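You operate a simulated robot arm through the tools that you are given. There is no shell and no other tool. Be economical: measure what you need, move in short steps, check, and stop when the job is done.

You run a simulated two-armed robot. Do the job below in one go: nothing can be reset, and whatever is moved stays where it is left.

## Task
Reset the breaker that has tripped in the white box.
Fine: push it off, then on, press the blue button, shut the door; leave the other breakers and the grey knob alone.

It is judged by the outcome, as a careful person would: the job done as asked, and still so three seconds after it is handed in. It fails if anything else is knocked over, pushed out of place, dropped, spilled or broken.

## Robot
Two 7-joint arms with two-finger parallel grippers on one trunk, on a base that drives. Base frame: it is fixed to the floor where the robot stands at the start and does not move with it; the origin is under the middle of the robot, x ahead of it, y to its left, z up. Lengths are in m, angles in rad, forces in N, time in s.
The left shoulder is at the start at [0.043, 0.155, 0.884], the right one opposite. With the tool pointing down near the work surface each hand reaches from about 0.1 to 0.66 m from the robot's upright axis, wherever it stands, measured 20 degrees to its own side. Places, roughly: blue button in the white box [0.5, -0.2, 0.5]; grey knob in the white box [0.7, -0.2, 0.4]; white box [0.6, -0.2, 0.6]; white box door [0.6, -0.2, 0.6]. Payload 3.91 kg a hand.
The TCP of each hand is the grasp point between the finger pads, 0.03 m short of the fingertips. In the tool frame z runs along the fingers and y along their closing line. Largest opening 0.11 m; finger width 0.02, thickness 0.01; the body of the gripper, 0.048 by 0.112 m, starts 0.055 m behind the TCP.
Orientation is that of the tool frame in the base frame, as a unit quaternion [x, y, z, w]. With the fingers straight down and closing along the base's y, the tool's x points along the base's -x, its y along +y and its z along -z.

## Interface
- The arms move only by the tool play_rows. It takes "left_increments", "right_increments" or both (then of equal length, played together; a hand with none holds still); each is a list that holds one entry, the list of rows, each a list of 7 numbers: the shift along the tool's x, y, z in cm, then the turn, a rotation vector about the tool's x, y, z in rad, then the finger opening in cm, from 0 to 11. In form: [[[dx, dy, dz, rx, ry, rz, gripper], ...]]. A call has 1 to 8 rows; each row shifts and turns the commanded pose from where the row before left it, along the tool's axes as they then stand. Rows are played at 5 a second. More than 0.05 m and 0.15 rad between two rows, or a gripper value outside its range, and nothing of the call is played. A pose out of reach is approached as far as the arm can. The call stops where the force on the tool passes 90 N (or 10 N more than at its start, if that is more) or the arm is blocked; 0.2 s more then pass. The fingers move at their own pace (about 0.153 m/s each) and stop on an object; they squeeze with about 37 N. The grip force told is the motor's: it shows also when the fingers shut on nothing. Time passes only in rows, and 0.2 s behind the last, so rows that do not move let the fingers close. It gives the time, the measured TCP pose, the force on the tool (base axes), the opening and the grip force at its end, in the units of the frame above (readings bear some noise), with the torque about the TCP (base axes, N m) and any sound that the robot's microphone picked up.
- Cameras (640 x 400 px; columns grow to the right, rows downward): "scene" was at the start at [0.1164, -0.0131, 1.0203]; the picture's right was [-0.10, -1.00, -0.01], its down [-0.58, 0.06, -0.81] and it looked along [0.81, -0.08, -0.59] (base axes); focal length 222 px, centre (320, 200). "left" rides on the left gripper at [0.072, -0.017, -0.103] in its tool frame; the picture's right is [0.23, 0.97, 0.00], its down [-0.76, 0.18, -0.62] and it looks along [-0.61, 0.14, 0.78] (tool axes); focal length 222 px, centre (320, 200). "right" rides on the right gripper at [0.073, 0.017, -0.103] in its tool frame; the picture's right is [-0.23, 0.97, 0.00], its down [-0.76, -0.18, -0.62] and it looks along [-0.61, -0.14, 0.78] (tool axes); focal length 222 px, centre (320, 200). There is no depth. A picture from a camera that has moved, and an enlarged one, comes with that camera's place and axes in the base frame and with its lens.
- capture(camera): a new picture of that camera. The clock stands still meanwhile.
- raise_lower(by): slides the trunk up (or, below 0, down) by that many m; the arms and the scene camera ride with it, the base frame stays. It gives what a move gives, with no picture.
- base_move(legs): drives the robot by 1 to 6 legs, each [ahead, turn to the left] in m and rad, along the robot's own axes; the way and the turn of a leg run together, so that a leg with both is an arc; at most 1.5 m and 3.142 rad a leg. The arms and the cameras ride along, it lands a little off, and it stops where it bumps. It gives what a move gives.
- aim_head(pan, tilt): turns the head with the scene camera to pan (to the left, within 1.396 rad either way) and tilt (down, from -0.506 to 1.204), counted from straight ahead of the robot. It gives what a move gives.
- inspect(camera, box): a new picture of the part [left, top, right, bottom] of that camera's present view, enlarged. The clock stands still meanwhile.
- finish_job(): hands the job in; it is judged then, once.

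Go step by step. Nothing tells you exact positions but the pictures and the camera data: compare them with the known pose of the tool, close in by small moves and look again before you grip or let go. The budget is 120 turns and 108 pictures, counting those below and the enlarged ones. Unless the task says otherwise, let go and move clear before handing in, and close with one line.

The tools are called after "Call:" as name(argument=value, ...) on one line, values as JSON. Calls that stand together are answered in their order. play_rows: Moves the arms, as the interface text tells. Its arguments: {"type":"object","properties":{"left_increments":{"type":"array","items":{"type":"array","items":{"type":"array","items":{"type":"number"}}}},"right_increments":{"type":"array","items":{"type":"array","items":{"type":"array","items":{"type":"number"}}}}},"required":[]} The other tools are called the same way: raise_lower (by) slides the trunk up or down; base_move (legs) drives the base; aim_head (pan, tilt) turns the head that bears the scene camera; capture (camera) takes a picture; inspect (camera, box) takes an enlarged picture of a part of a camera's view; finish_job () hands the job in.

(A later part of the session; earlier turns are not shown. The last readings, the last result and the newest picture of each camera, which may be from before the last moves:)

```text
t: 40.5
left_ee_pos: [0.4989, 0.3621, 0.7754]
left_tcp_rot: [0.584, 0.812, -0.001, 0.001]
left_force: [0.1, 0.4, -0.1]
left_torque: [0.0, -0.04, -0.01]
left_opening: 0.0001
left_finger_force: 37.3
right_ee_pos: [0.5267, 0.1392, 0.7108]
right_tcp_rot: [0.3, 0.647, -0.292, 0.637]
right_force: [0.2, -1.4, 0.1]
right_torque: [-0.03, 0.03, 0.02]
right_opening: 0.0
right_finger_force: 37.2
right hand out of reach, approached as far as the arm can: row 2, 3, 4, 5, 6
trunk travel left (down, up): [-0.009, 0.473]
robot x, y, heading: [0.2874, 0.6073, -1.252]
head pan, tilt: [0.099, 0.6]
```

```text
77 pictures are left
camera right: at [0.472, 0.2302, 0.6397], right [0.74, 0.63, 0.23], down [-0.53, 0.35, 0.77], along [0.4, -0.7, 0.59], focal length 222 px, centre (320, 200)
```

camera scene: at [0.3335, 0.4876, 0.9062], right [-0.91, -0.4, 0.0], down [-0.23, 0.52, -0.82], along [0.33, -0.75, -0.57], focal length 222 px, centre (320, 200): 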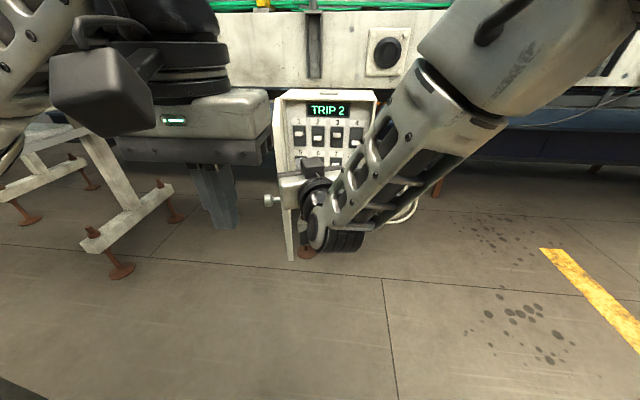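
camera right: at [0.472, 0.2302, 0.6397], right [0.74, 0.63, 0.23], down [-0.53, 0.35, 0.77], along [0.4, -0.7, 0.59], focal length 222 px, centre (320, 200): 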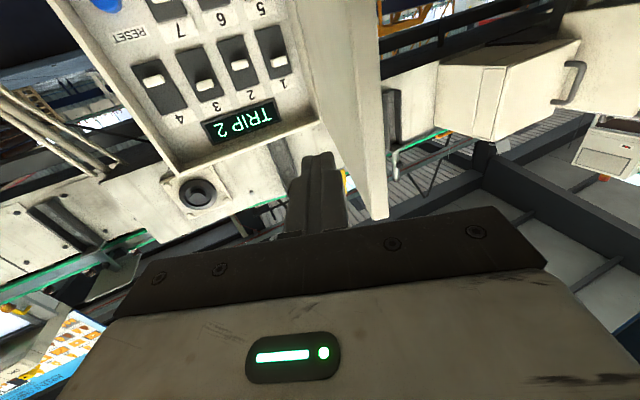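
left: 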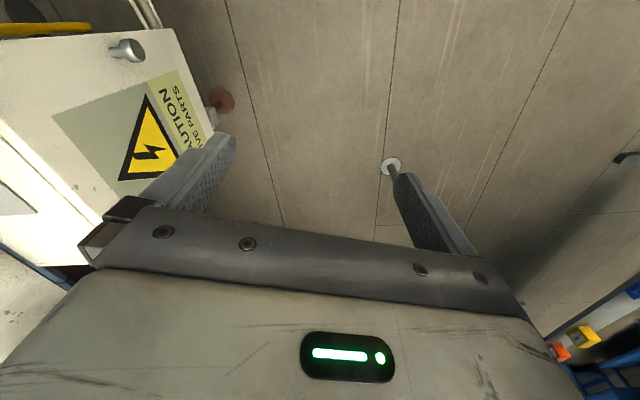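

Luckily the retreat swung the door wide open, and the panel shows "TRIP 2". I'll zoom in on the panel.

Call:
inspect(camera="scene", box=[250, 80, 410, 270])

Call:
inspect(camera="right", box=[60, 0, 400, 220])

```text
2.11 times, centred on (330, 175) of scene
camera zoom: at [0.3335, 0.4876, 0.9062], right [-0.91, -0.4, 0.0], down [-0.23, 0.52, -0.82], along [0.33, -0.75, -0.57], focal length 467 px, centre (299, 253)
```

zoom: 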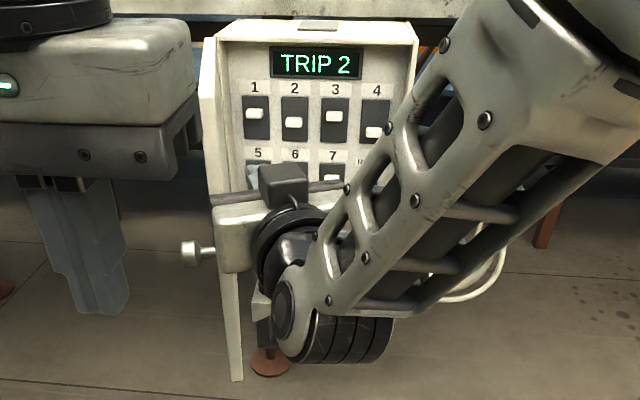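

```text
1.82 times, centred on (230, 110) of right
camera zoom: at [0.472, 0.2302, 0.6397], right [0.74, 0.63, 0.23], down [-0.53, 0.35, 0.77], along [0.4, -0.7, 0.59], focal length 404 px, centre (484, 364)
```

zoom: 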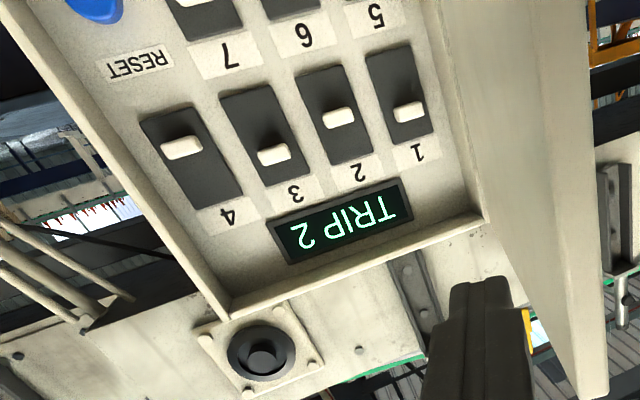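

Breaker 2's lever sits mid-slot (tripped), the others are fully up or down, and the blue RESET is at lower right. I'll back the base off and shift it right so the right arm works more comfortably and the view is clear.

Call:
base_move(legs=[[-0.2, 0], [0, 0.4], [-0.24, 0], [0, -0.4]])

Call:
aim_head(pan=0.15, tilt=0.4)

Call:
capture(camera="scene")

```text
t: 45.9
left_ee_pos: [0.2832, 0.7333, 0.7753]
left_tcp_rot: [0.586, 0.81, 0.0, 0.001]
left_force: [0.6, -0.3, -0.3]
left_torque: [-0.01, -0.01, 0.0]
left_opening: 0.0
left_finger_force: 36.9
right_ee_pos: [0.3082, 0.5097, 0.7112]
right_tcp_rot: [0.301, 0.646, -0.294, 0.636]
right_force: [0.0, 1.0, 0.9]
right_torque: [0.0, -0.02, -0.01]
right_opening: 0.0
right_finger_force: 36.8
trunk travel left (down, up): [-0.009, 0.473]
robot x, y, heading: [0.07, 0.9808, -1.261]
head pan, tilt: [0.099, 0.6]
```

```text
t: 46.6
left_ee_pos: [0.2819, 0.7328, 0.7753]
left_tcp_rot: [0.586, 0.81, 0.0, 0.001]
left_force: [0.0, -0.5, -0.2]
left_torque: [-0.02, 0.0, 0.01]
left_opening: 0.0
left_finger_force: 36.9
right_ee_pos: [0.3082, 0.5102, 0.7118]
right_tcp_rot: [0.302, 0.645, -0.295, 0.637]
right_force: [-0.4, 1.3, -0.6]
right_torque: [0.03, -0.03, 0.0]
right_opening: 0.0
right_finger_force: 37.3
trunk travel left (down, up): [-0.009, 0.473]
robot x, y, heading: [0.0699, 0.9823, -1.262]
head pan, tilt: [0.15, 0.4]
```

```text
74 pictures are left
camera scene: at [0.1228, 0.857, 0.9245], right [-0.9, -0.45, 0.0], down [-0.17, 0.35, -0.92], along [0.41, -0.82, -0.39], focal length 222 px, centre (320, 200)
```

scene: 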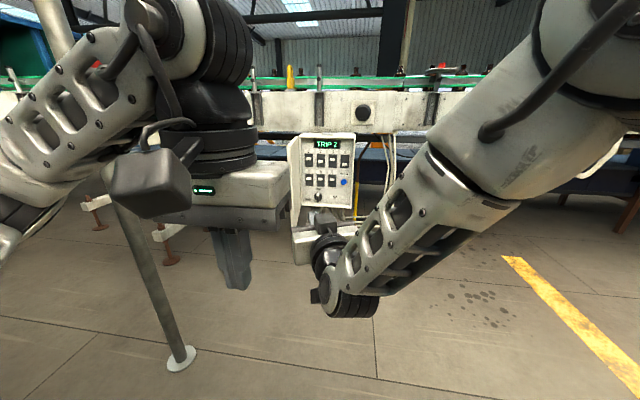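

The whole panel is now visible. Zooming for measurement.

Call:
inspect(camera="scene", box=[280, 120, 376, 220])

```text
4.00 times, centred on (328, 170) of scene
camera zoom: at [0.1228, 0.857, 0.9245], right [-0.9, -0.45, 0.0], down [-0.17, 0.35, -0.92], along [0.41, -0.82, -0.39], focal length 886 px, centre (288, 320)
```

zoom: 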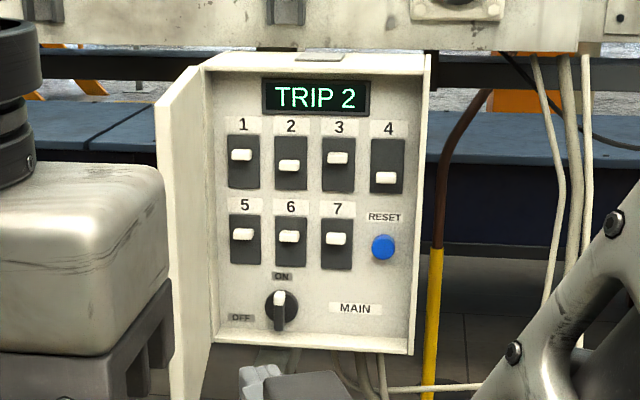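

Toggle 2 is at about (0.626, -0.151, 0.657) and the button at about (0.508, -0.191, 0.556), with the panel close behind the door plane. I'll straighten the hand and test the working posture out here in free space.

Call:
play_rows(right_increments=[[[0, 0, 0, 0.097, 0, 0, 0], [0, 0, 0, 0.097, 0, 0, 0], [0, 0, 0, 0.097, 0, 0, 0], [0, 0, 0, 0.098, 0, 0, 0]]])

Call:
play_rows(right_increments=[[[0, 0, 4.5, 0, 0, 0, 0], [0, 0, 4.5, 0, 0, 0, 0], [1, 2, 4, 0, 0, 0, 0], [1, 2, 4, 0, 0, 0, 0], [1, 2, 3, 0, 0, 0, 0], [1, 2, 0, 0, 0, 0, 0], [1, 2, 0, 0, 0, 0, 0]]])

Call:
capture(camera="scene")

```text
t: 47.6
left_ee_pos: [0.2825, 0.7315, 0.7753]
left_tcp_rot: [0.586, 0.811, -0.001, 0.002]
left_force: [0.4, 0.0, 0.8]
left_torque: [0.04, 0.0, 0.02]
left_opening: 0.0
left_finger_force: 37.0
right_ee_pos: [0.306, 0.5055, 0.7141]
right_tcp_rot: [0.424, 0.572, -0.414, 0.567]
right_force: [0.7, 0.7, -0.5]
right_torque: [0.01, 0.0, 0.0]
right_opening: 0.0
right_finger_force: 36.3
trunk travel left (down, up): [-0.009, 0.473]
robot x, y, heading: [0.0697, 0.9816, -1.259]
head pan, tilt: [0.15, 0.4]
```

```text
t: 49.2
left_ee_pos: [0.2817, 0.7314, 0.7752]
left_tcp_rot: [0.586, 0.81, -0.001, 0.0]
left_force: [0.3, -0.4, -0.1]
left_torque: [-0.01, 0.01, 0.01]
left_opening: 0.0
left_finger_force: 37.2
right_ee_pos: [0.3986, 0.3577, 0.6846]
right_tcp_rot: [0.419, 0.577, -0.414, 0.566]
right_force: [0.6, -1.0, 0.2]
right_torque: [0.04, 0.02, 0.02]
right_opening: 0.0
right_finger_force: 37.0
right hand out of reach, approached as far as the arm can: row 5, 6, 7
trunk travel left (down, up): [-0.009, 0.473]
robot x, y, heading: [0.069, 0.9782, -1.259]
head pan, tilt: [0.15, 0.4]
```

```text
72 pictures are left
camera scene: at [0.1228, 0.857, 0.9245], right [-0.9, -0.45, 0.0], down [-0.17, 0.35, -0.92], along [0.41, -0.82, -0.39], focal length 222 px, centre (320, 200)
```

scene: 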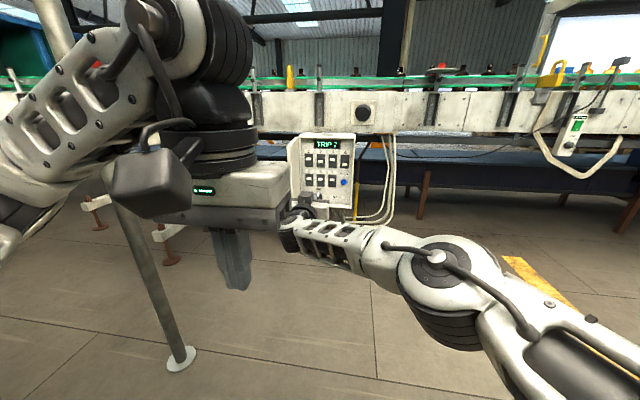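

Pointing horizontally this low below the shoulder is at the arm's limit. I'll pitch the tool about 40° downward so the wrist rides higher and retest.

Call:
play_rows(right_increments=[[[0, 0, 0, 0, 0.117, 0, 0], [0, 0, 0, 0, 0.117, 0, 0], [0, 0, 0, 0, 0.117, 0, 0], [0, 0, 0, 0, 0.117, 0, 0], [0, 0, 0, 0, 0.117, 0, 0], [0, 0, 0, 0, 0.117, 0, 0]]])

Call:
play_rows(right_increments=[[[0, 3, 0, 0, 0, 0, 0], [0, 3, 0, 0, 0, 0, 0], [2, 0, 2, 0, 0, 0, 0]]])

Call:
capture(camera="scene")

```text
t: 50.6
left_ee_pos: [0.282, 0.7326, 0.7756]
left_tcp_rot: [0.586, 0.811, 0.0, 0.001]
left_force: [0.1, -0.6, -0.3]
left_torque: [-0.02, -0.01, 0.01]
left_opening: 0.0001
left_finger_force: 36.8
right_ee_pos: [0.3763, 0.368, 0.6734]
right_tcp_rot: [0.535, 0.736, -0.243, 0.334]
right_force: [0.4, 0.1, 0.1]
right_torque: [0.0, -0.02, 0.0]
right_opening: 0.0
right_finger_force: 37.0
right hand out of reach, approached as far as the arm can: row 4, 5, 6
trunk travel left (down, up): [-0.009, 0.473]
robot x, y, heading: [0.0705, 0.9793, -1.257]
head pan, tilt: [0.15, 0.4]
```

```text
t: 51.4
left_ee_pos: [0.282, 0.733, 0.7762]
left_tcp_rot: [0.586, 0.811, 0.0, 0.001]
left_force: [0.2, -0.3, -0.3]
left_torque: [0.0, 0.01, 0.0]
left_opening: 0.0
left_finger_force: 37.4
right_ee_pos: [0.3792, 0.3737, 0.6459]
right_tcp_rot: [0.535, 0.737, -0.243, 0.333]
right_force: [0.0, -0.2, -0.2]
right_torque: [0.0, 0.0, -0.02]
right_opening: 0.0002
right_finger_force: 37.0
right hand out of reach, approached as far as the arm can: row 1, 2
trunk travel left (down, up): [-0.009, 0.473]
robot x, y, heading: [0.0705, 0.9804, -1.257]
head pan, tilt: [0.15, 0.4]
```

```text
71 pictures are left
camera scene: at [0.1228, 0.8571, 0.9245], right [-0.9, -0.45, 0.0], down [-0.17, 0.35, -0.92], along [0.41, -0.82, -0.39], focal length 222 px, centre (320, 200)
```

scene: 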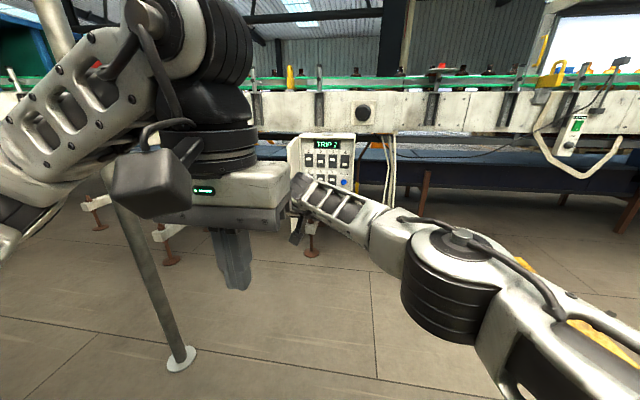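

At this posture the arm is nearly fully stretched to the left, so I should work with the target straight ahead at about 0.6 m. I'll test that in free space and raise the left hand clear of the open door.

Call:
play_rows(right_increments=[[[1.25, -3.6, -2, 0, 0, 0, 0], [1.25, -3.6, -2, 0, 0, 0, 0], [1.25, -3.6, -2, 0, 0, 0, 0]]], left_increments=[[[1, 0, -4.8, 0, 0, 0, 0], [1, 0, -4.8, 0, 0, 0, 0], [1, 0, -4.8, 0, 0, 0, 0]]])

Call:
play_rows(right_increments=[[[3.8, -4, 1.5, 0, 0, 0, 0], [3.8, -3, 1.5, 0, 0, 0, 0], [0, -3, 1.5, 0, 0, 0, 0]]])

```text
t: 52.2
left_ee_pos: [0.2733, 0.7642, 0.9185]
left_tcp_rot: [0.587, 0.81, -0.001, 0.0]
left_force: [0.0, 0.3, -0.3]
left_torque: [0.01, 0.04, 0.01]
left_opening: 0.0
left_finger_force: 37.2
right_ee_pos: [0.2571, 0.4067, 0.6557]
right_tcp_rot: [0.536, 0.736, -0.245, 0.333]
right_force: [-0.2, -0.1, -0.3]
right_torque: [-0.01, -0.01, -0.02]
right_opening: 0.0
right_finger_force: 36.9
trunk travel left (down, up): [-0.009, 0.473]
robot x, y, heading: [0.0673, 0.9784, -1.258]
head pan, tilt: [0.15, 0.4]
```

```text
refused: row 1 steps farther than a row can; nothing moved
```

The toggle posture is reachable. Now testing the button posture.

Call:
play_rows(right_increments=[[[2.24, -3, 1.22, 0, 0, 0, 0], [2.24, -3, 1.22, 0, 0, 0, 0], [2.24, -3, 1.22, 0, 0, 0, 0], [2.24, -3, 1.22, 0, 0, 0, 0]]])

```text
t: 53.2
left_ee_pos: [0.2733, 0.7645, 0.9199]
left_tcp_rot: [0.585, 0.811, 0.0, 0.001]
left_force: [0.2, 0.3, 1.4]
left_torque: [0.01, 0.02, 0.0]
left_opening: 0.0002
left_finger_force: 36.8
right_ee_pos: [0.1344, 0.3908, 0.5585]
right_tcp_rot: [0.535, 0.737, -0.244, 0.334]
right_force: [0.1, 0.6, 0.1]
right_torque: [-0.03, 0.01, -0.02]
right_opening: 0.0
right_finger_force: 36.9
trunk travel left (down, up): [-0.009, 0.473]
robot x, y, heading: [0.0721, 0.9815, -1.263]
head pan, tilt: [0.15, 0.4]
```

Both are reachable. I'll retract the hand, then turn slightly left and drive up to the box.

Call:
play_rows(right_increments=[[[-2.24, 3, -1.22, 0, 0, 0, 0], [-2.24, 3, -1.22, 0, 0, 0, 0], [-2.24, 3, -1.22, 0, 0, 0, 0], [-2.24, 3, -1.22, 0, 0, 0, 0], [3.2, 0, -3.8, 0, 0, 0, 0], [3.2, 0, -3.8, 0, 0, 0, 0]]])

Call:
base_move(legs=[[0, 0.145], [0.62, 0]])

Call:
aim_head(pan=-0.05, tilt=0.55)

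Call:
capture(camera="scene")

Call:
capture(camera="right")

```text
t: 54.6
left_ee_pos: [0.2722, 0.7638, 0.9203]
left_tcp_rot: [0.586, 0.81, -0.001, 0.0]
left_force: [0.4, -0.2, 0.4]
left_torque: [0.03, -0.02, 0.03]
left_opening: 0.0
left_finger_force: 36.8
right_ee_pos: [0.2244, 0.5009, 0.658]
right_tcp_rot: [0.536, 0.736, -0.245, 0.335]
right_force: [0.0, 0.7, 0.0]
right_torque: [-0.01, 0.03, 0.0]
right_opening: 0.0001
right_finger_force: 36.9
trunk travel left (down, up): [-0.009, 0.473]
robot x, y, heading: [0.0645, 0.98, -1.259]
head pan, tilt: [0.15, 0.4]
```

```text
t: 58.7
left_ee_pos: [0.5716, 0.246, 0.9197]
left_tcp_rot: [0.528, 0.849, -0.001, 0.001]
left_force: [0.1, 0.1, -0.3]
left_torque: [-0.04, -0.01, 0.04]
left_opening: 0.0
left_finger_force: 37.2
right_ee_pos: [0.5626, -0.0228, 0.6584]
right_tcp_rot: [0.481, 0.773, -0.221, 0.35]
right_force: [-0.3, -0.5, 0.5]
right_torque: [0.02, -0.01, -0.01]
right_opening: 0.0001
right_finger_force: 37.1
trunk travel left (down, up): [-0.009, 0.473]
robot x, y, heading: [0.342, 0.4306, -1.115]
head pan, tilt: [0.15, 0.4]
```

```text
t: 59.4
left_ee_pos: [0.5714, 0.2449, 0.9188]
left_tcp_rot: [0.526, 0.85, 0.0, 0.001]
left_force: [-1.0, 0.4, 0.1]
left_torque: [0.0, 0.0, -0.01]
left_opening: 0.0001
left_finger_force: 37.2
right_ee_pos: [0.5628, -0.0227, 0.6575]
right_tcp_rot: [0.482, 0.773, -0.219, 0.351]
right_force: [0.2, -0.1, -0.6]
right_torque: [-0.01, 0.0, 0.0]
right_opening: 0.0
right_finger_force: 37.7
trunk travel left (down, up): [-0.009, 0.473]
robot x, y, heading: [0.3416, 0.427, -1.114]
head pan, tilt: [-0.051, 0.55]
```

```text
70 pictures are left
camera scene: at [0.3928, 0.3092, 0.9108], right [-0.92, -0.39, 0.0], down [-0.21, 0.48, -0.85], along [0.34, -0.78, -0.52], focal length 222 px, centre (320, 200)
```

scene: 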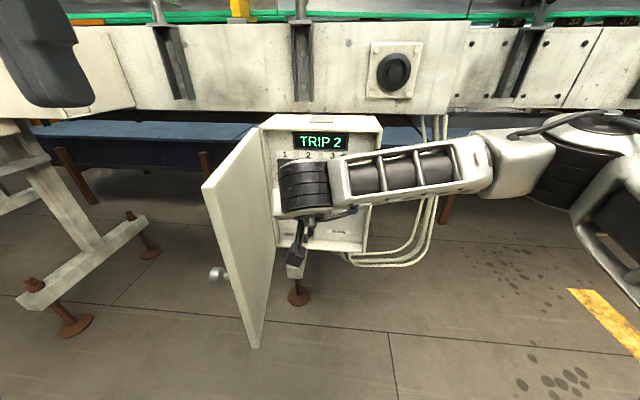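

```text
69 pictures are left
camera right: at [0.523, 0.0965, 0.6707], right [0.94, 0.29, 0.17], down [-0.14, -0.11, 0.98], along [0.31, -0.95, -0.06], focal length 222 px, centre (320, 200)
```

right: 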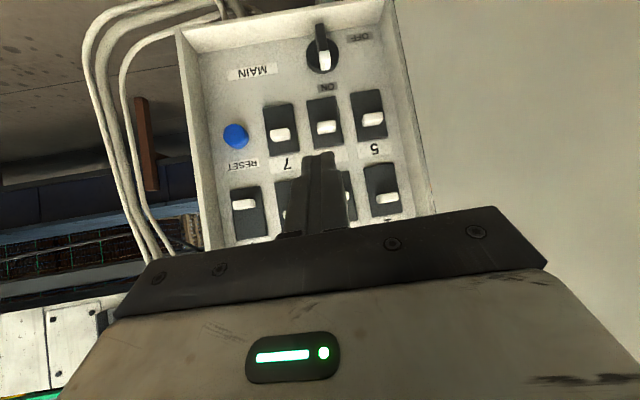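

I now have a good upside-down view of the panel from the wrist. Refined positions are toggle 2 at about (0.643, -0.186, 0.652) and the button at about (0.52, -0.231, 0.541). I'll move the closed fingertips above and in front of toggle 2.

Call:
play_rows(right_increments=[[[-3.5, 0.22, 1.77, 0, 0, 0, 0], [-3.5, 0.22, 1.77, 0, 0, 0, 0], [-3.5, 0.22, 1.77, 0, 0, 0, 0]]])

Call:
capture(camera="right")

Call:
capture(camera="scene")

```text
t: 60.2
left_ee_pos: [0.5724, 0.2447, 0.9197]
left_tcp_rot: [0.526, 0.85, 0.0, 0.001]
left_force: [-0.3, 0.2, -0.2]
left_torque: [0.03, -0.01, -0.01]
left_opening: 0.0
left_finger_force: 37.2
right_ee_pos: [0.6172, -0.1194, 0.7054]
right_tcp_rot: [0.481, 0.773, -0.219, 0.351]
right_force: [0.7, 0.3, 0.2]
right_torque: [0.02, 0.01, 0.02]
right_opening: 0.0001
right_finger_force: 37.1
trunk travel left (down, up): [-0.009, 0.473]
robot x, y, heading: [0.3411, 0.4283, -1.117]
head pan, tilt: [-0.051, 0.55]
```

```text
68 pictures are left
camera right: at [0.5775, 0.0011, 0.7164], right [0.94, 0.29, 0.17], down [-0.14, -0.11, 0.98], along [0.31, -0.95, -0.06], focal length 222 px, centre (320, 200)
```

right: 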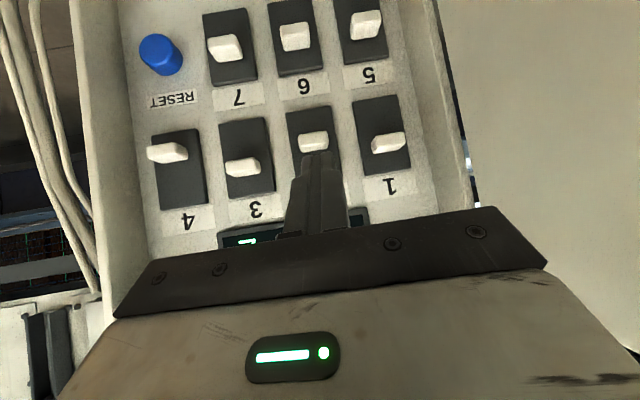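

```text
67 pictures are left
camera scene: at [0.3927, 0.3092, 0.9108], right [-0.92, -0.39, 0.0], down [-0.21, 0.48, -0.85], along [0.34, -0.78, -0.52], focal length 222 px, centre (320, 200)
```

scene: 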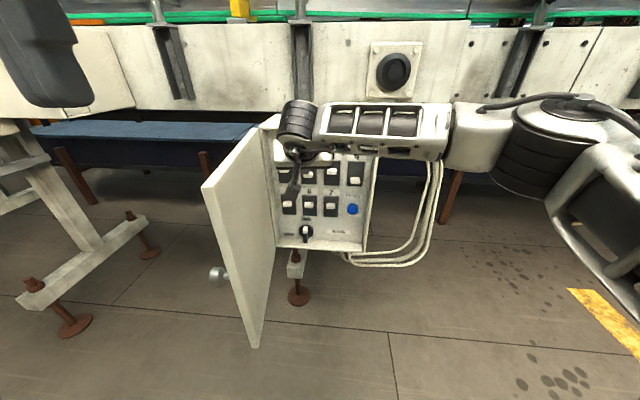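

The fingertips line up with lever 2. I'll move in toward the panel just above the lever, checking force.

Call:
play_rows(right_increments=[[[-1.1, -0.23, 1.25, 0, 0, 0, 0], [-1.1, -0.23, 1.25, 0, 0, 0, 0], [-1.0, -0.22, 1.2, 0, 0, 0, 0]]])

Call:
inspect(camera="right", box=[120, 0, 480, 240])

Call:
inspect(camera="scene", box=[240, 100, 400, 260])

```text
t: 61.0
left_ee_pos: [0.5711, 0.2449, 0.9196]
left_tcp_rot: [0.527, 0.85, -0.001, 0.001]
left_force: [0.0, -0.6, 0.0]
left_torque: [-0.02, 0.01, -0.03]
left_opening: 0.0002
left_finger_force: 37.4
right_ee_pos: [0.6329, -0.1635, 0.7027]
right_tcp_rot: [0.481, 0.773, -0.219, 0.35]
right_force: [-0.3, 0.6, -0.2]
right_torque: [0.01, -0.01, 0.03]
right_opening: 0.0
right_finger_force: 37.1
trunk travel left (down, up): [-0.009, 0.473]
robot x, y, heading: [0.3411, 0.4288, -1.114]
head pan, tilt: [-0.051, 0.55]
```

```text
1.67 times, centred on (300, 120) of right
camera zoom: at [0.5934, -0.0451, 0.7149], right [0.94, 0.29, 0.17], down [-0.14, -0.11, 0.98], along [0.31, -0.95, -0.06], focal length 370 px, centre (353, 333)
```

zoom: 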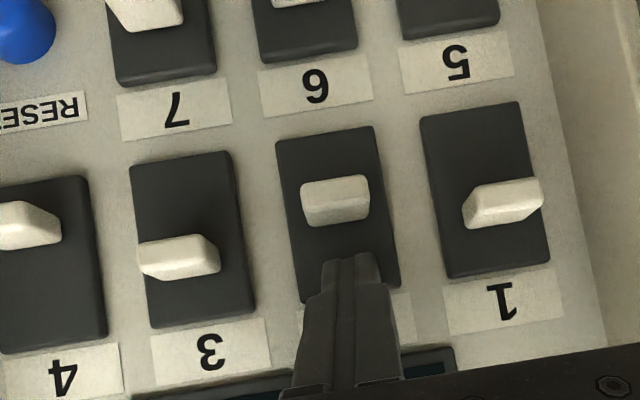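

```text
2.50 times, centred on (320, 180) of scene
camera zoom: at [0.3928, 0.3092, 0.9108], right [-0.92, -0.39, 0.0], down [-0.21, 0.48, -0.85], along [0.34, -0.78, -0.52], focal length 554 px, centre (320, 250)
```

zoom: 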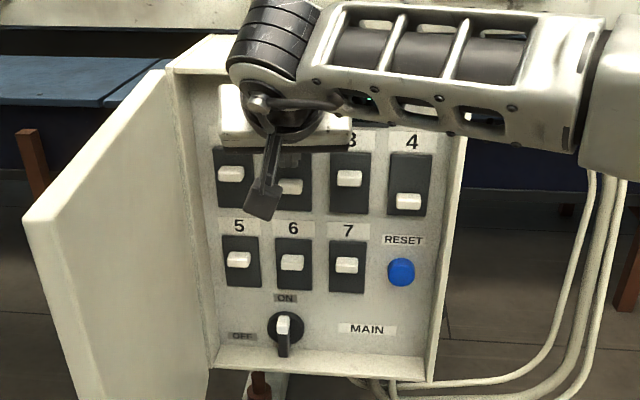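

The dark piece in the scene view is just the wrist camera; the tips are right above lever 2 with no contact. I'll push straight down in 1 cm steps.

Call:
play_rows(right_increments=[[[0.754, 0, 0.66, 0, 0, 0, 0], [0.754, 0, 0.66, 0, 0, 0, 0], [0.754, 0, 0.66, 0, 0, 0, 0]]])

Call:
inspect(camera="right", box=[120, 0, 480, 240])

```text
t: 61.8
left_ee_pos: [0.5716, 0.2455, 0.92]
left_tcp_rot: [0.527, 0.85, -0.001, 0.001]
left_force: [-0.1, 1.1, 0.7]
left_torque: [0.0, 0.01, -0.01]
left_opening: 0.0
left_finger_force: 36.5
right_ee_pos: [0.6316, -0.1658, 0.675]
right_tcp_rot: [0.481, 0.772, -0.22, 0.353]
right_force: [-0.7, 0.6, 8.3]
right_torque: [-0.12, -0.11, 0.0]
right_opening: 0.0001
right_finger_force: 36.4
trunk travel left (down, up): [-0.009, 0.473]
robot x, y, heading: [0.3397, 0.4289, -1.112]
head pan, tilt: [-0.051, 0.55]
```

```text
1.67 times, centred on (300, 120) of right
camera zoom: at [0.5924, -0.0459, 0.6871], right [0.94, 0.29, 0.17], down [-0.15, -0.1, 0.98], along [0.31, -0.95, -0.05], focal length 370 px, centre (353, 333)
```

zoom: 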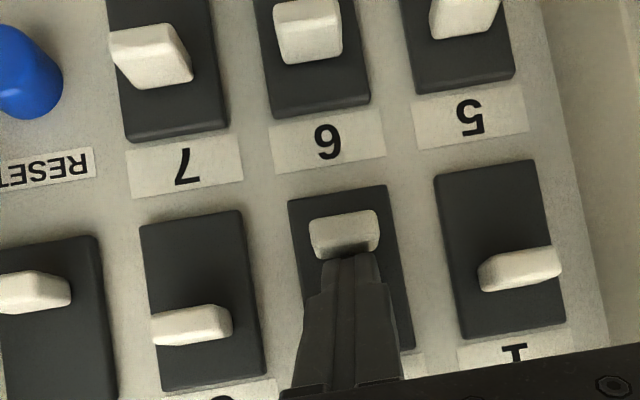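

The lever is moving down with 8 N contact. A little more until it stops.

Call:
play_rows(right_increments=[[[0.45, 0, 0.4, 0, 0, 0, 0], [0.45, 0, 0.4, 0, 0, 0, 0]]])

Call:
inspect(camera="right", box=[120, 0, 480, 240])

Call:
inspect(camera="scene", box=[240, 100, 400, 260])

```text
t: 62.4
left_ee_pos: [0.5706, 0.2488, 0.922]
left_tcp_rot: [0.527, 0.85, -0.002, 0.003]
left_force: [-0.5, 0.4, -0.9]
left_torque: [0.02, 0.0, 0.0]
left_opening: 0.0003
left_finger_force: 37.4
right_ee_pos: [0.6315, -0.165, 0.6724]
right_tcp_rot: [0.48, 0.769, -0.224, 0.357]
right_force: [-7.8, 9.8, 35.2]
right_torque: [-0.31, -0.07, 0.1]
right_opening: 0.0
right_finger_force: 37.2
trunk travel left (down, up): [-0.009, 0.473]
robot x, y, heading: [0.3397, 0.4286, -1.115]
head pan, tilt: [-0.051, 0.55]
```

```text
1.67 times, centred on (300, 120) of right
camera zoom: at [0.5923, -0.0455, 0.6816], right [0.94, 0.3, 0.17], down [-0.15, -0.09, 0.98], along [0.31, -0.95, -0.04], focal length 370 px, centre (353, 333)
```

zoom: 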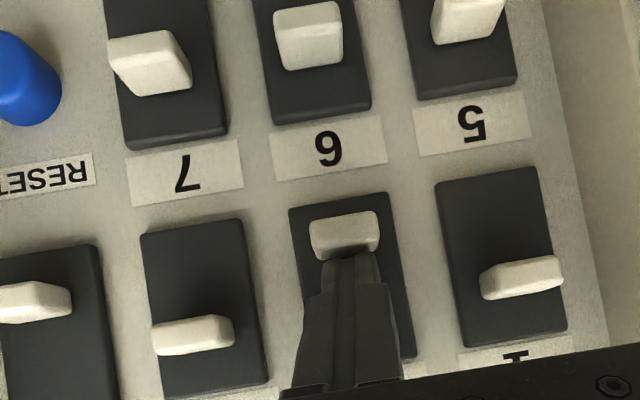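

```text
2.50 times, centred on (320, 180) of scene
camera zoom: at [0.3912, 0.3119, 0.9119], right [-0.92, -0.39, 0.0], down [-0.2, 0.48, -0.86], along [0.34, -0.79, -0.52], focal length 554 px, centre (320, 250)
```

zoom: 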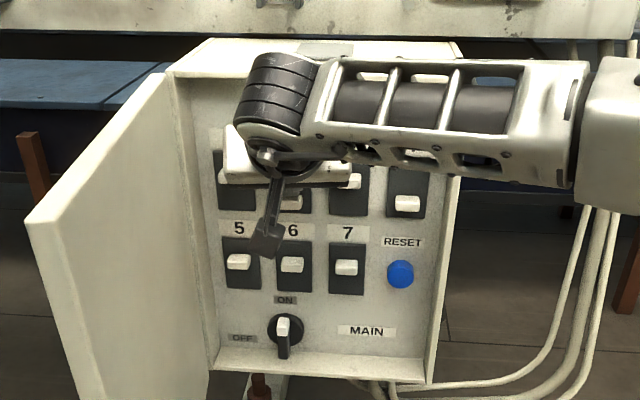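

Lever 2 is at its lower stop, level with lever 4. Now I'll back out, go below it, and look before re-entering.

Call:
play_rows(right_increments=[[[-0.9, 0, -0.8, 0, 0, 0, 0], [1.95, 0.41, -2.24, 0, 0, 0, 0], [1.95, 0.41, -2.24, 0, 0, 0, 0], [2.19, 0, 1.91, 0, 0, 0, 0], [2.19, 0, 1.91, 0, 0, 0, 0]]])

Call:
capture(camera="right")

Call:
inspect(camera="scene", box=[240, 100, 400, 260])

```text
t: 63.6
left_ee_pos: [0.5715, 0.2452, 0.9195]
left_tcp_rot: [0.527, 0.85, 0.0, 0.001]
left_force: [0.4, 0.4, 1.3]
left_torque: [-0.03, -0.02, 0.02]
left_opening: 0.0002
left_finger_force: 36.7
right_ee_pos: [0.6146, -0.1092, 0.6125]
right_tcp_rot: [0.481, 0.773, -0.219, 0.351]
right_force: [0.1, -0.3, -0.6]
right_torque: [0.02, 0.02, 0.03]
right_opening: 0.0
right_finger_force: 37.1
trunk travel left (down, up): [-0.009, 0.473]
robot x, y, heading: [0.3423, 0.4303, -1.114]
head pan, tilt: [-0.051, 0.55]
```

```text
61 pictures are left
camera right: at [0.5743, 0.0102, 0.6257], right [0.94, 0.29, 0.17], down [-0.14, -0.11, 0.98], along [0.31, -0.95, -0.06], focal length 222 px, centre (320, 200)
```

right: 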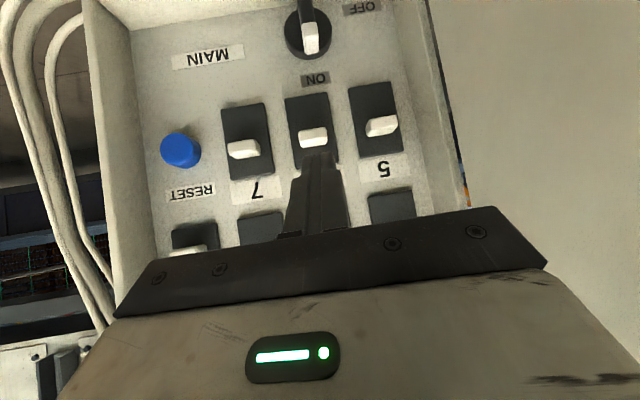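

```text
2.50 times, centred on (320, 180) of scene
camera zoom: at [0.3928, 0.3093, 0.9108], right [-0.92, -0.39, 0.0], down [-0.21, 0.48, -0.85], along [0.34, -0.78, -0.52], focal length 554 px, centre (320, 250)
```

zoom: 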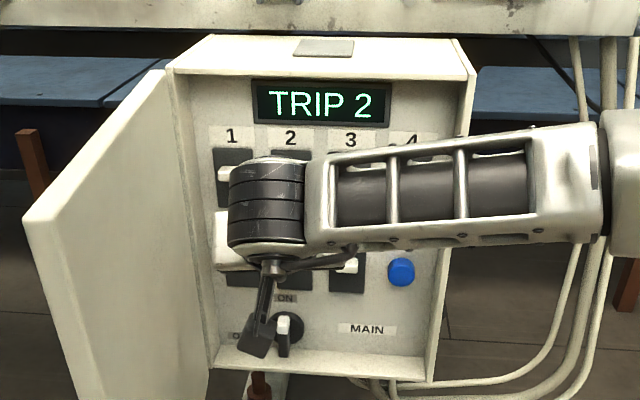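

The tips are below lever 2 and above lever 6. I'll raise slightly and enter, then check.

Call:
play_rows(right_increments=[[[-0.45, 0, -0.4, 0, 0, 0, 0], [-1.24, -0.26, 1.42, 0, 0, 0, 0], [-1.24, -0.26, 1.42, 0, 0, 0, 0], [-1.2, -0.25, 1.38, 0, 0, 0, 0]]])

Call:
capture(camera="right")

```text
t: 64.6
left_ee_pos: [0.5721, 0.2443, 0.9191]
left_tcp_rot: [0.527, 0.85, 0.0, 0.0]
left_force: [0.4, -0.7, -0.6]
left_torque: [0.01, 0.02, -0.01]
left_opening: 0.0
left_finger_force: 36.5
right_ee_pos: [0.6321, -0.1626, 0.6201]
right_tcp_rot: [0.481, 0.773, -0.22, 0.35]
right_force: [-0.8, 0.5, 1.2]
right_torque: [-0.01, 0.03, -0.01]
right_opening: 0.0001
right_finger_force: 37.3
trunk travel left (down, up): [-0.009, 0.473]
robot x, y, heading: [0.3389, 0.4286, -1.114]
head pan, tilt: [-0.051, 0.55]
```

```text
59 pictures are left
camera right: at [0.592, -0.0437, 0.6321], right [0.94, 0.29, 0.17], down [-0.14, -0.11, 0.98], along [0.31, -0.95, -0.06], focal length 222 px, centre (320, 200)
```

right: 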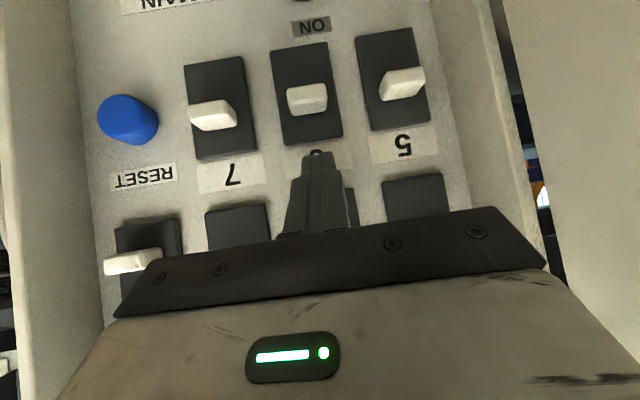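

No contact with anything else. Now pushing up in 1 cm steps.

Call:
play_rows(right_increments=[[[-0.754, 0, -0.66, 0, 0, 0, 0], [-0.754, 0, -0.66, 0, 0, 0, 0], [-0.754, 0, -0.66, 0, 0, 0, 0]]])

Call:
capture(camera="right")

Call:
inspect(camera="scene", box=[240, 100, 400, 260])

```text
t: 65.4
left_ee_pos: [0.5723, 0.2455, 0.9192]
left_tcp_rot: [0.527, 0.85, -0.001, 0.002]
left_force: [-0.3, -1.1, -0.5]
left_torque: [0.03, 0.0, -0.01]
left_opening: 0.0002
left_finger_force: 36.7
right_ee_pos: [0.6301, -0.1622, 0.6516]
right_tcp_rot: [0.482, 0.772, -0.22, 0.351]
right_force: [-0.7, -0.2, 0.2]
right_torque: [-0.03, 0.03, 0.0]
right_opening: 0.0
right_finger_force: 37.1
trunk travel left (down, up): [-0.009, 0.473]
robot x, y, heading: [0.3407, 0.4289, -1.116]
head pan, tilt: [-0.051, 0.55]
```

```text
58 pictures are left
camera right: at [0.5916, -0.0425, 0.6628], right [0.94, 0.29, 0.17], down [-0.14, -0.1, 0.98], along [0.31, -0.95, -0.06], focal length 222 px, centre (320, 200)
```

right: 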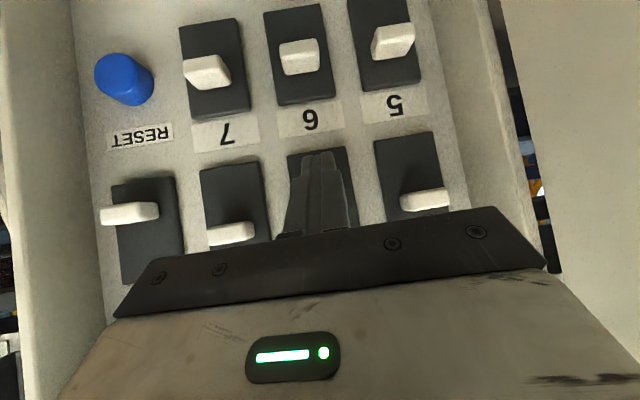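

```text
2.50 times, centred on (320, 180) of scene
camera zoom: at [0.3928, 0.3092, 0.9108], right [-0.92, -0.39, 0.0], down [-0.21, 0.48, -0.85], along [0.34, -0.78, -0.52], focal length 554 px, centre (320, 250)
```

zoom: 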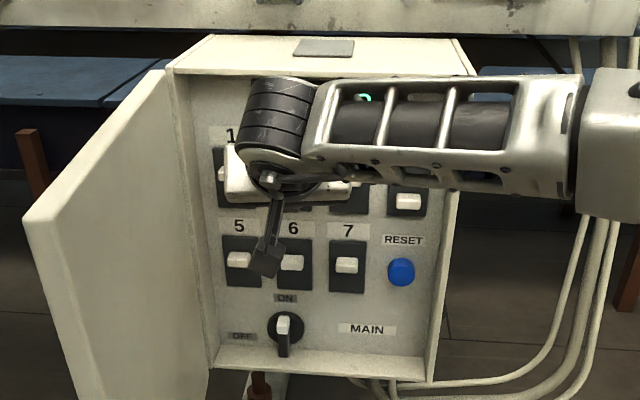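

No notable resistance yet; the lever is hidden behind the fingers. Continue up.

Call:
play_rows(right_increments=[[[-0.754, 0, -0.66, 0, 0, 0, 0], [-0.754, 0, -0.66, 0, 0, 0, 0]]])

Call:
inspect(camera="right", box=[120, 0, 480, 240])

```text
t: 66.0
left_ee_pos: [0.5736, 0.2434, 0.9177]
left_tcp_rot: [0.526, 0.85, 0.0, 0.0]
left_force: [0.6, -0.2, -0.3]
left_torque: [-0.04, 0.01, 0.03]
left_opening: 0.0001
left_finger_force: 37.2
right_ee_pos: [0.6302, -0.1597, 0.6628]
right_tcp_rot: [0.482, 0.776, -0.217, 0.344]
right_force: [-1.4, 8.9, -26.0]
right_torque: [0.3, 0.14, -0.06]
right_opening: 0.0
right_finger_force: 37.0
trunk travel left (down, up): [-0.009, 0.473]
robot x, y, heading: [0.3391, 0.4312, -1.115]
head pan, tilt: [-0.051, 0.55]
```

```text
1.67 times, centred on (300, 120) of right
camera zoom: at [0.5909, -0.0405, 0.6766], right [0.94, 0.29, 0.16], down [-0.13, -0.12, 0.98], along [0.31, -0.95, -0.07], focal length 370 px, centre (353, 333)
```

zoom: 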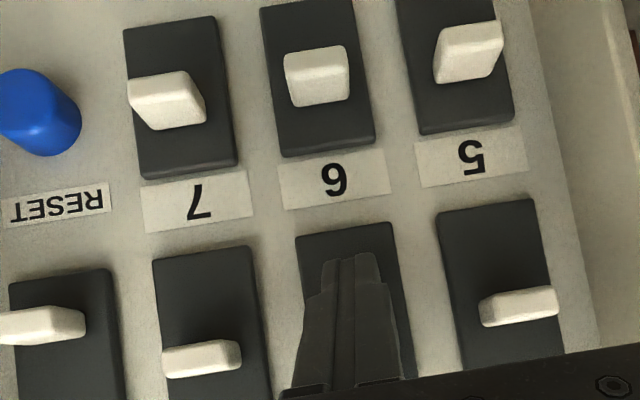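

Force is 26 N. I'll push a touch more to confirm the stop, then back off and look.

Call:
play_rows(right_increments=[[[-0.4, 0, -0.35, 0, 0, 0, 0]]])

Call:
play_rows(right_increments=[[[1.1, 0, 1.0, 0, 0, 0, 0], [1.3, 0.3, -1.5, 0, 0, 0, 0], [1.95, 0.41, -2.24, 0, 0, 0, 0], [3, 0, 2.6, 0, 0, 0, 0]]])

Call:
inspect(camera="scene", box=[240, 100, 400, 260])

Call:
capture(camera="right")

```text
t: 66.4
left_ee_pos: [0.5735, 0.2443, 0.9191]
left_tcp_rot: [0.527, 0.85, 0.001, -0.001]
left_force: [0.8, -0.1, 0.9]
left_torque: [0.0, 0.0, 0.01]
left_opening: 0.0
left_finger_force: 36.4
right_ee_pos: [0.6307, -0.1594, 0.6643]
right_tcp_rot: [0.483, 0.778, -0.215, 0.341]
right_force: [-4.3, 13.1, -35.0]
right_torque: [0.43, 0.11, -0.04]
right_opening: 0.0001
right_finger_force: 37.0
trunk travel left (down, up): [-0.009, 0.473]
robot x, y, heading: [0.3402, 0.4297, -1.11]
head pan, tilt: [-0.051, 0.55]
```

```text
t: 67.4
left_ee_pos: [0.5715, 0.2459, 0.9205]
left_tcp_rot: [0.527, 0.85, 0.0, 0.0]
left_force: [0.3, -0.1, -0.2]
left_torque: [-0.01, -0.01, 0.02]
left_opening: 0.0001
left_finger_force: 36.8
right_ee_pos: [0.6164, -0.1163, 0.621]
right_tcp_rot: [0.482, 0.772, -0.22, 0.351]
right_force: [-0.6, 0.6, 0.5]
right_torque: [-0.02, 0.0, 0.0]
right_opening: 0.0
right_finger_force: 36.7
trunk travel left (down, up): [-0.009, 0.473]
robot x, y, heading: [0.3434, 0.4305, -1.112]
head pan, tilt: [-0.051, 0.55]
```

```text
2.50 times, centred on (320, 180) of scene
camera zoom: at [0.3928, 0.3093, 0.9109], right [-0.92, -0.39, 0.0], down [-0.21, 0.48, -0.85], along [0.34, -0.78, -0.52], focal length 554 px, centre (320, 250)
```

zoom: 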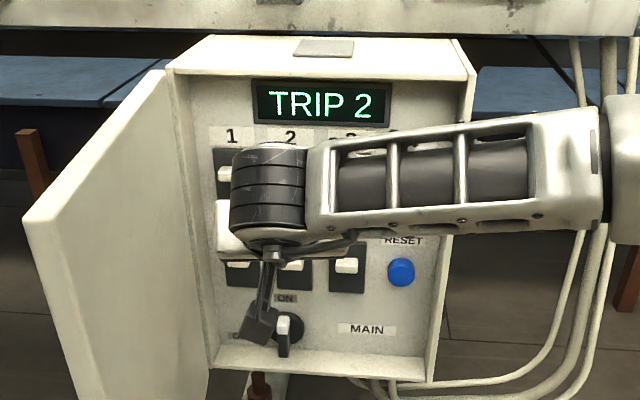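

```text
54 pictures are left
camera right: at [0.5759, 0.0039, 0.6332], right [0.94, 0.29, 0.17], down [-0.15, -0.1, 0.98], along [0.31, -0.95, -0.06], focal length 222 px, centre (320, 200)
```

right: 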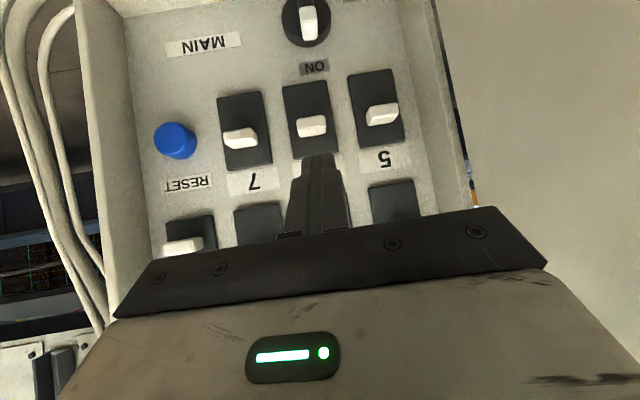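

I need to see lever 2, so I'll move the hand toward the pre-press position at the blue button, then look.

Call:
play_rows(right_increments=[[[0.8, 0, -0.9, 0, 0, 0, 0], [1.57, -3.22, 0.65, 0, 0, 0, 0], [1.57, -3.22, 0.65, 0, 0, 0, 0], [1.57, -3.22, 0.65, 0, 0, 0, 0], [1.57, -3.22, 0.65, 0, 0, 0, 0]]])

Call:
inspect(camera="scene", box=[240, 100, 400, 260])

Call:
capture(camera="right")

```text
t: 68.6
left_ee_pos: [0.572, 0.2453, 0.9186]
left_tcp_rot: [0.526, 0.85, 0.0, 0.0]
left_force: [-0.1, -0.3, -0.2]
left_torque: [0.0, 0.02, 0.01]
left_opening: 0.0003
left_finger_force: 36.8
right_ee_pos: [0.4833, -0.1397, 0.5589]
right_tcp_rot: [0.482, 0.773, -0.22, 0.351]
right_force: [-0.3, 0.4, -0.2]
right_torque: [0.0, 0.04, -0.04]
right_opening: 0.0002
right_finger_force: 37.1
trunk travel left (down, up): [-0.009, 0.473]
robot x, y, heading: [0.3382, 0.43, -1.119]
head pan, tilt: [-0.051, 0.55]
```

```text
2.50 times, centred on (320, 180) of scene
camera zoom: at [0.3929, 0.3093, 0.9108], right [-0.92, -0.39, 0.0], down [-0.21, 0.48, -0.85], along [0.34, -0.78, -0.52], focal length 554 px, centre (320, 250)
```

zoom: 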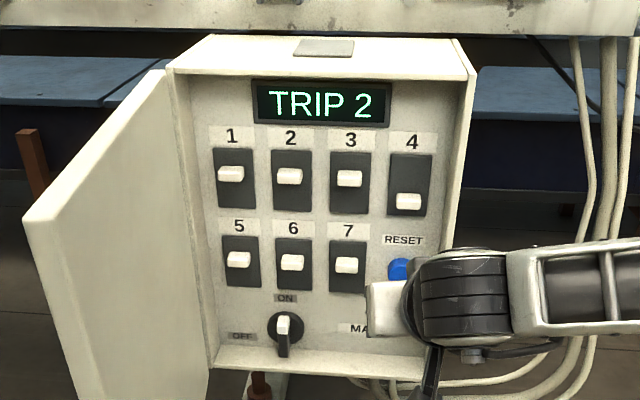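

```text
52 pictures are left
camera right: at [0.4443, -0.0206, 0.5701], right [0.94, 0.29, 0.17], down [-0.14, -0.1, 0.98], along [0.31, -0.95, -0.06], focal length 222 px, centre (320, 200)
```

right: 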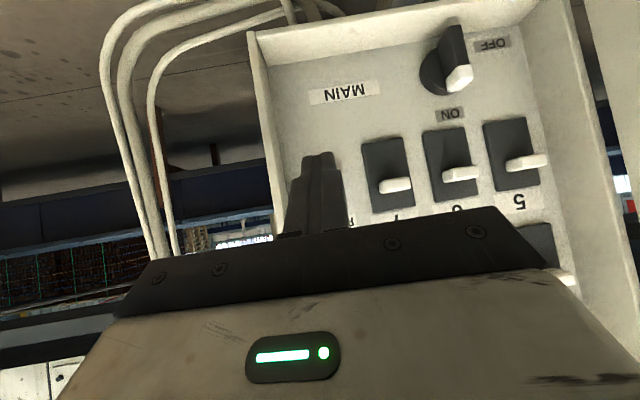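

Lever 2 is now fully up, level with levers 1 and 3, and nothing else changed. Next I'll press the blue button, approaching straight in.

Call:
play_rows(right_increments=[[[-1.08, -0.1, 1.03, 0, 0, 0, 0], [-1.08, -0.1, 1.03, 0, 0, 0, 0], [-1.08, -0.1, 1.03, 0, 0, 0, 0]]])

Call:
capture(camera="right")

Call:
inspect(camera="scene", box=[240, 100, 400, 260])

```text
t: 69.4
left_ee_pos: [0.5722, 0.2449, 0.9186]
left_tcp_rot: [0.527, 0.85, -0.001, 0.0]
left_force: [0.9, -0.8, -0.6]
left_torque: [0.0, 0.03, 0.01]
left_opening: 0.0001
left_finger_force: 37.0
right_ee_pos: [0.5012, -0.1828, 0.5599]
right_tcp_rot: [0.481, 0.773, -0.22, 0.351]
right_force: [-1.1, 0.0, 0.3]
right_torque: [0.0, -0.03, -0.05]
right_opening: 0.0
right_finger_force: 36.9
trunk travel left (down, up): [-0.009, 0.473]
robot x, y, heading: [0.3403, 0.4297, -1.113]
head pan, tilt: [-0.051, 0.55]
```

```text
51 pictures are left
camera right: at [0.4619, -0.0625, 0.5727], right [0.94, 0.29, 0.17], down [-0.14, -0.11, 0.98], along [0.31, -0.95, -0.06], focal length 222 px, centre (320, 200)
```

right: 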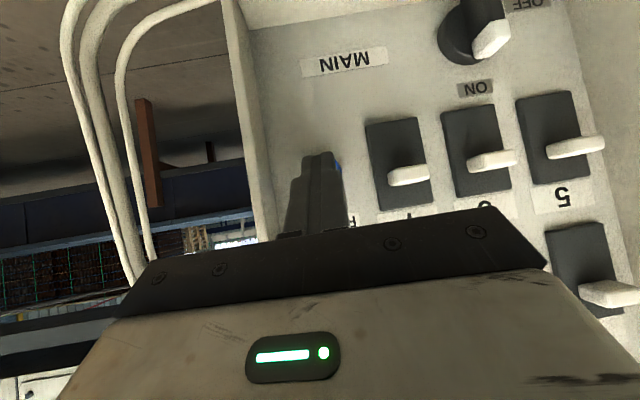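

```text
2.50 times, centred on (320, 180) of scene
camera zoom: at [0.3928, 0.3092, 0.9108], right [-0.92, -0.39, 0.0], down [-0.21, 0.48, -0.85], along [0.34, -0.78, -0.52], focal length 554 px, centre (320, 250)
```

zoom: 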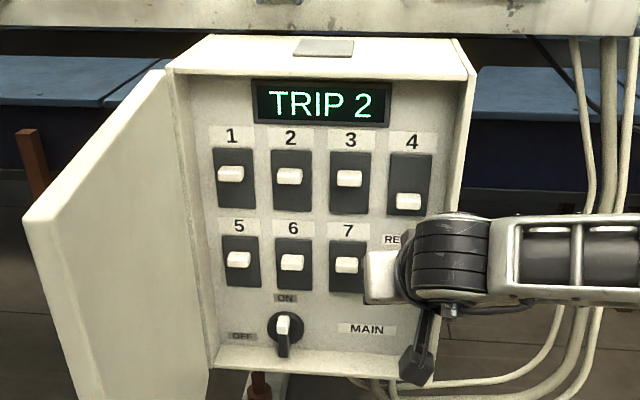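

The button is centred behind the tips. Continuing in small steps.

Call:
play_rows(right_increments=[[[-0.66, 0, 0.75, 0, 0, 0, 0], [-0.66, 0, 0.75, 0, 0, 0, 0], [-0.5, 0, 0.55, 0, 0, 0, 0]]])

Call:
inspect(camera="scene", box=[240, 100, 400, 260])

```text
t: 70.2
left_ee_pos: [0.5698, 0.2489, 0.9208]
left_tcp_rot: [0.527, 0.85, -0.002, 0.003]
left_force: [0.7, -0.7, 0.1]
left_torque: [-0.01, 0.0, 0.02]
left_opening: 0.0001
left_finger_force: 37.4
right_ee_pos: [0.5113, -0.2028, 0.56]
right_tcp_rot: [0.483, 0.774, -0.219, 0.346]
right_force: [-42.3, 51.0, 13.2]
right_torque: [0.33, 0.32, -0.65]
right_opening: 0.0
right_finger_force: 37.2
trunk travel left (down, up): [-0.009, 0.473]
robot x, y, heading: [0.3418, 0.4296, -1.121]
head pan, tilt: [-0.051, 0.55]
heard: click
```

```text
2.50 times, centred on (320, 180) of scene
camera zoom: at [0.3906, 0.3122, 0.9116], right [-0.92, -0.39, 0.0], down [-0.2, 0.48, -0.85], along [0.34, -0.79, -0.52], focal length 554 px, centre (320, 250)
```

zoom: 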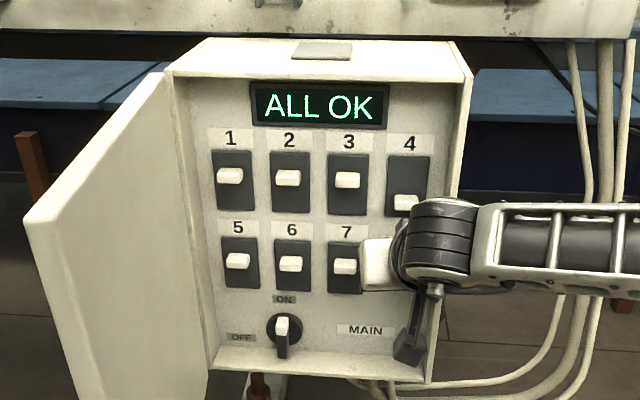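

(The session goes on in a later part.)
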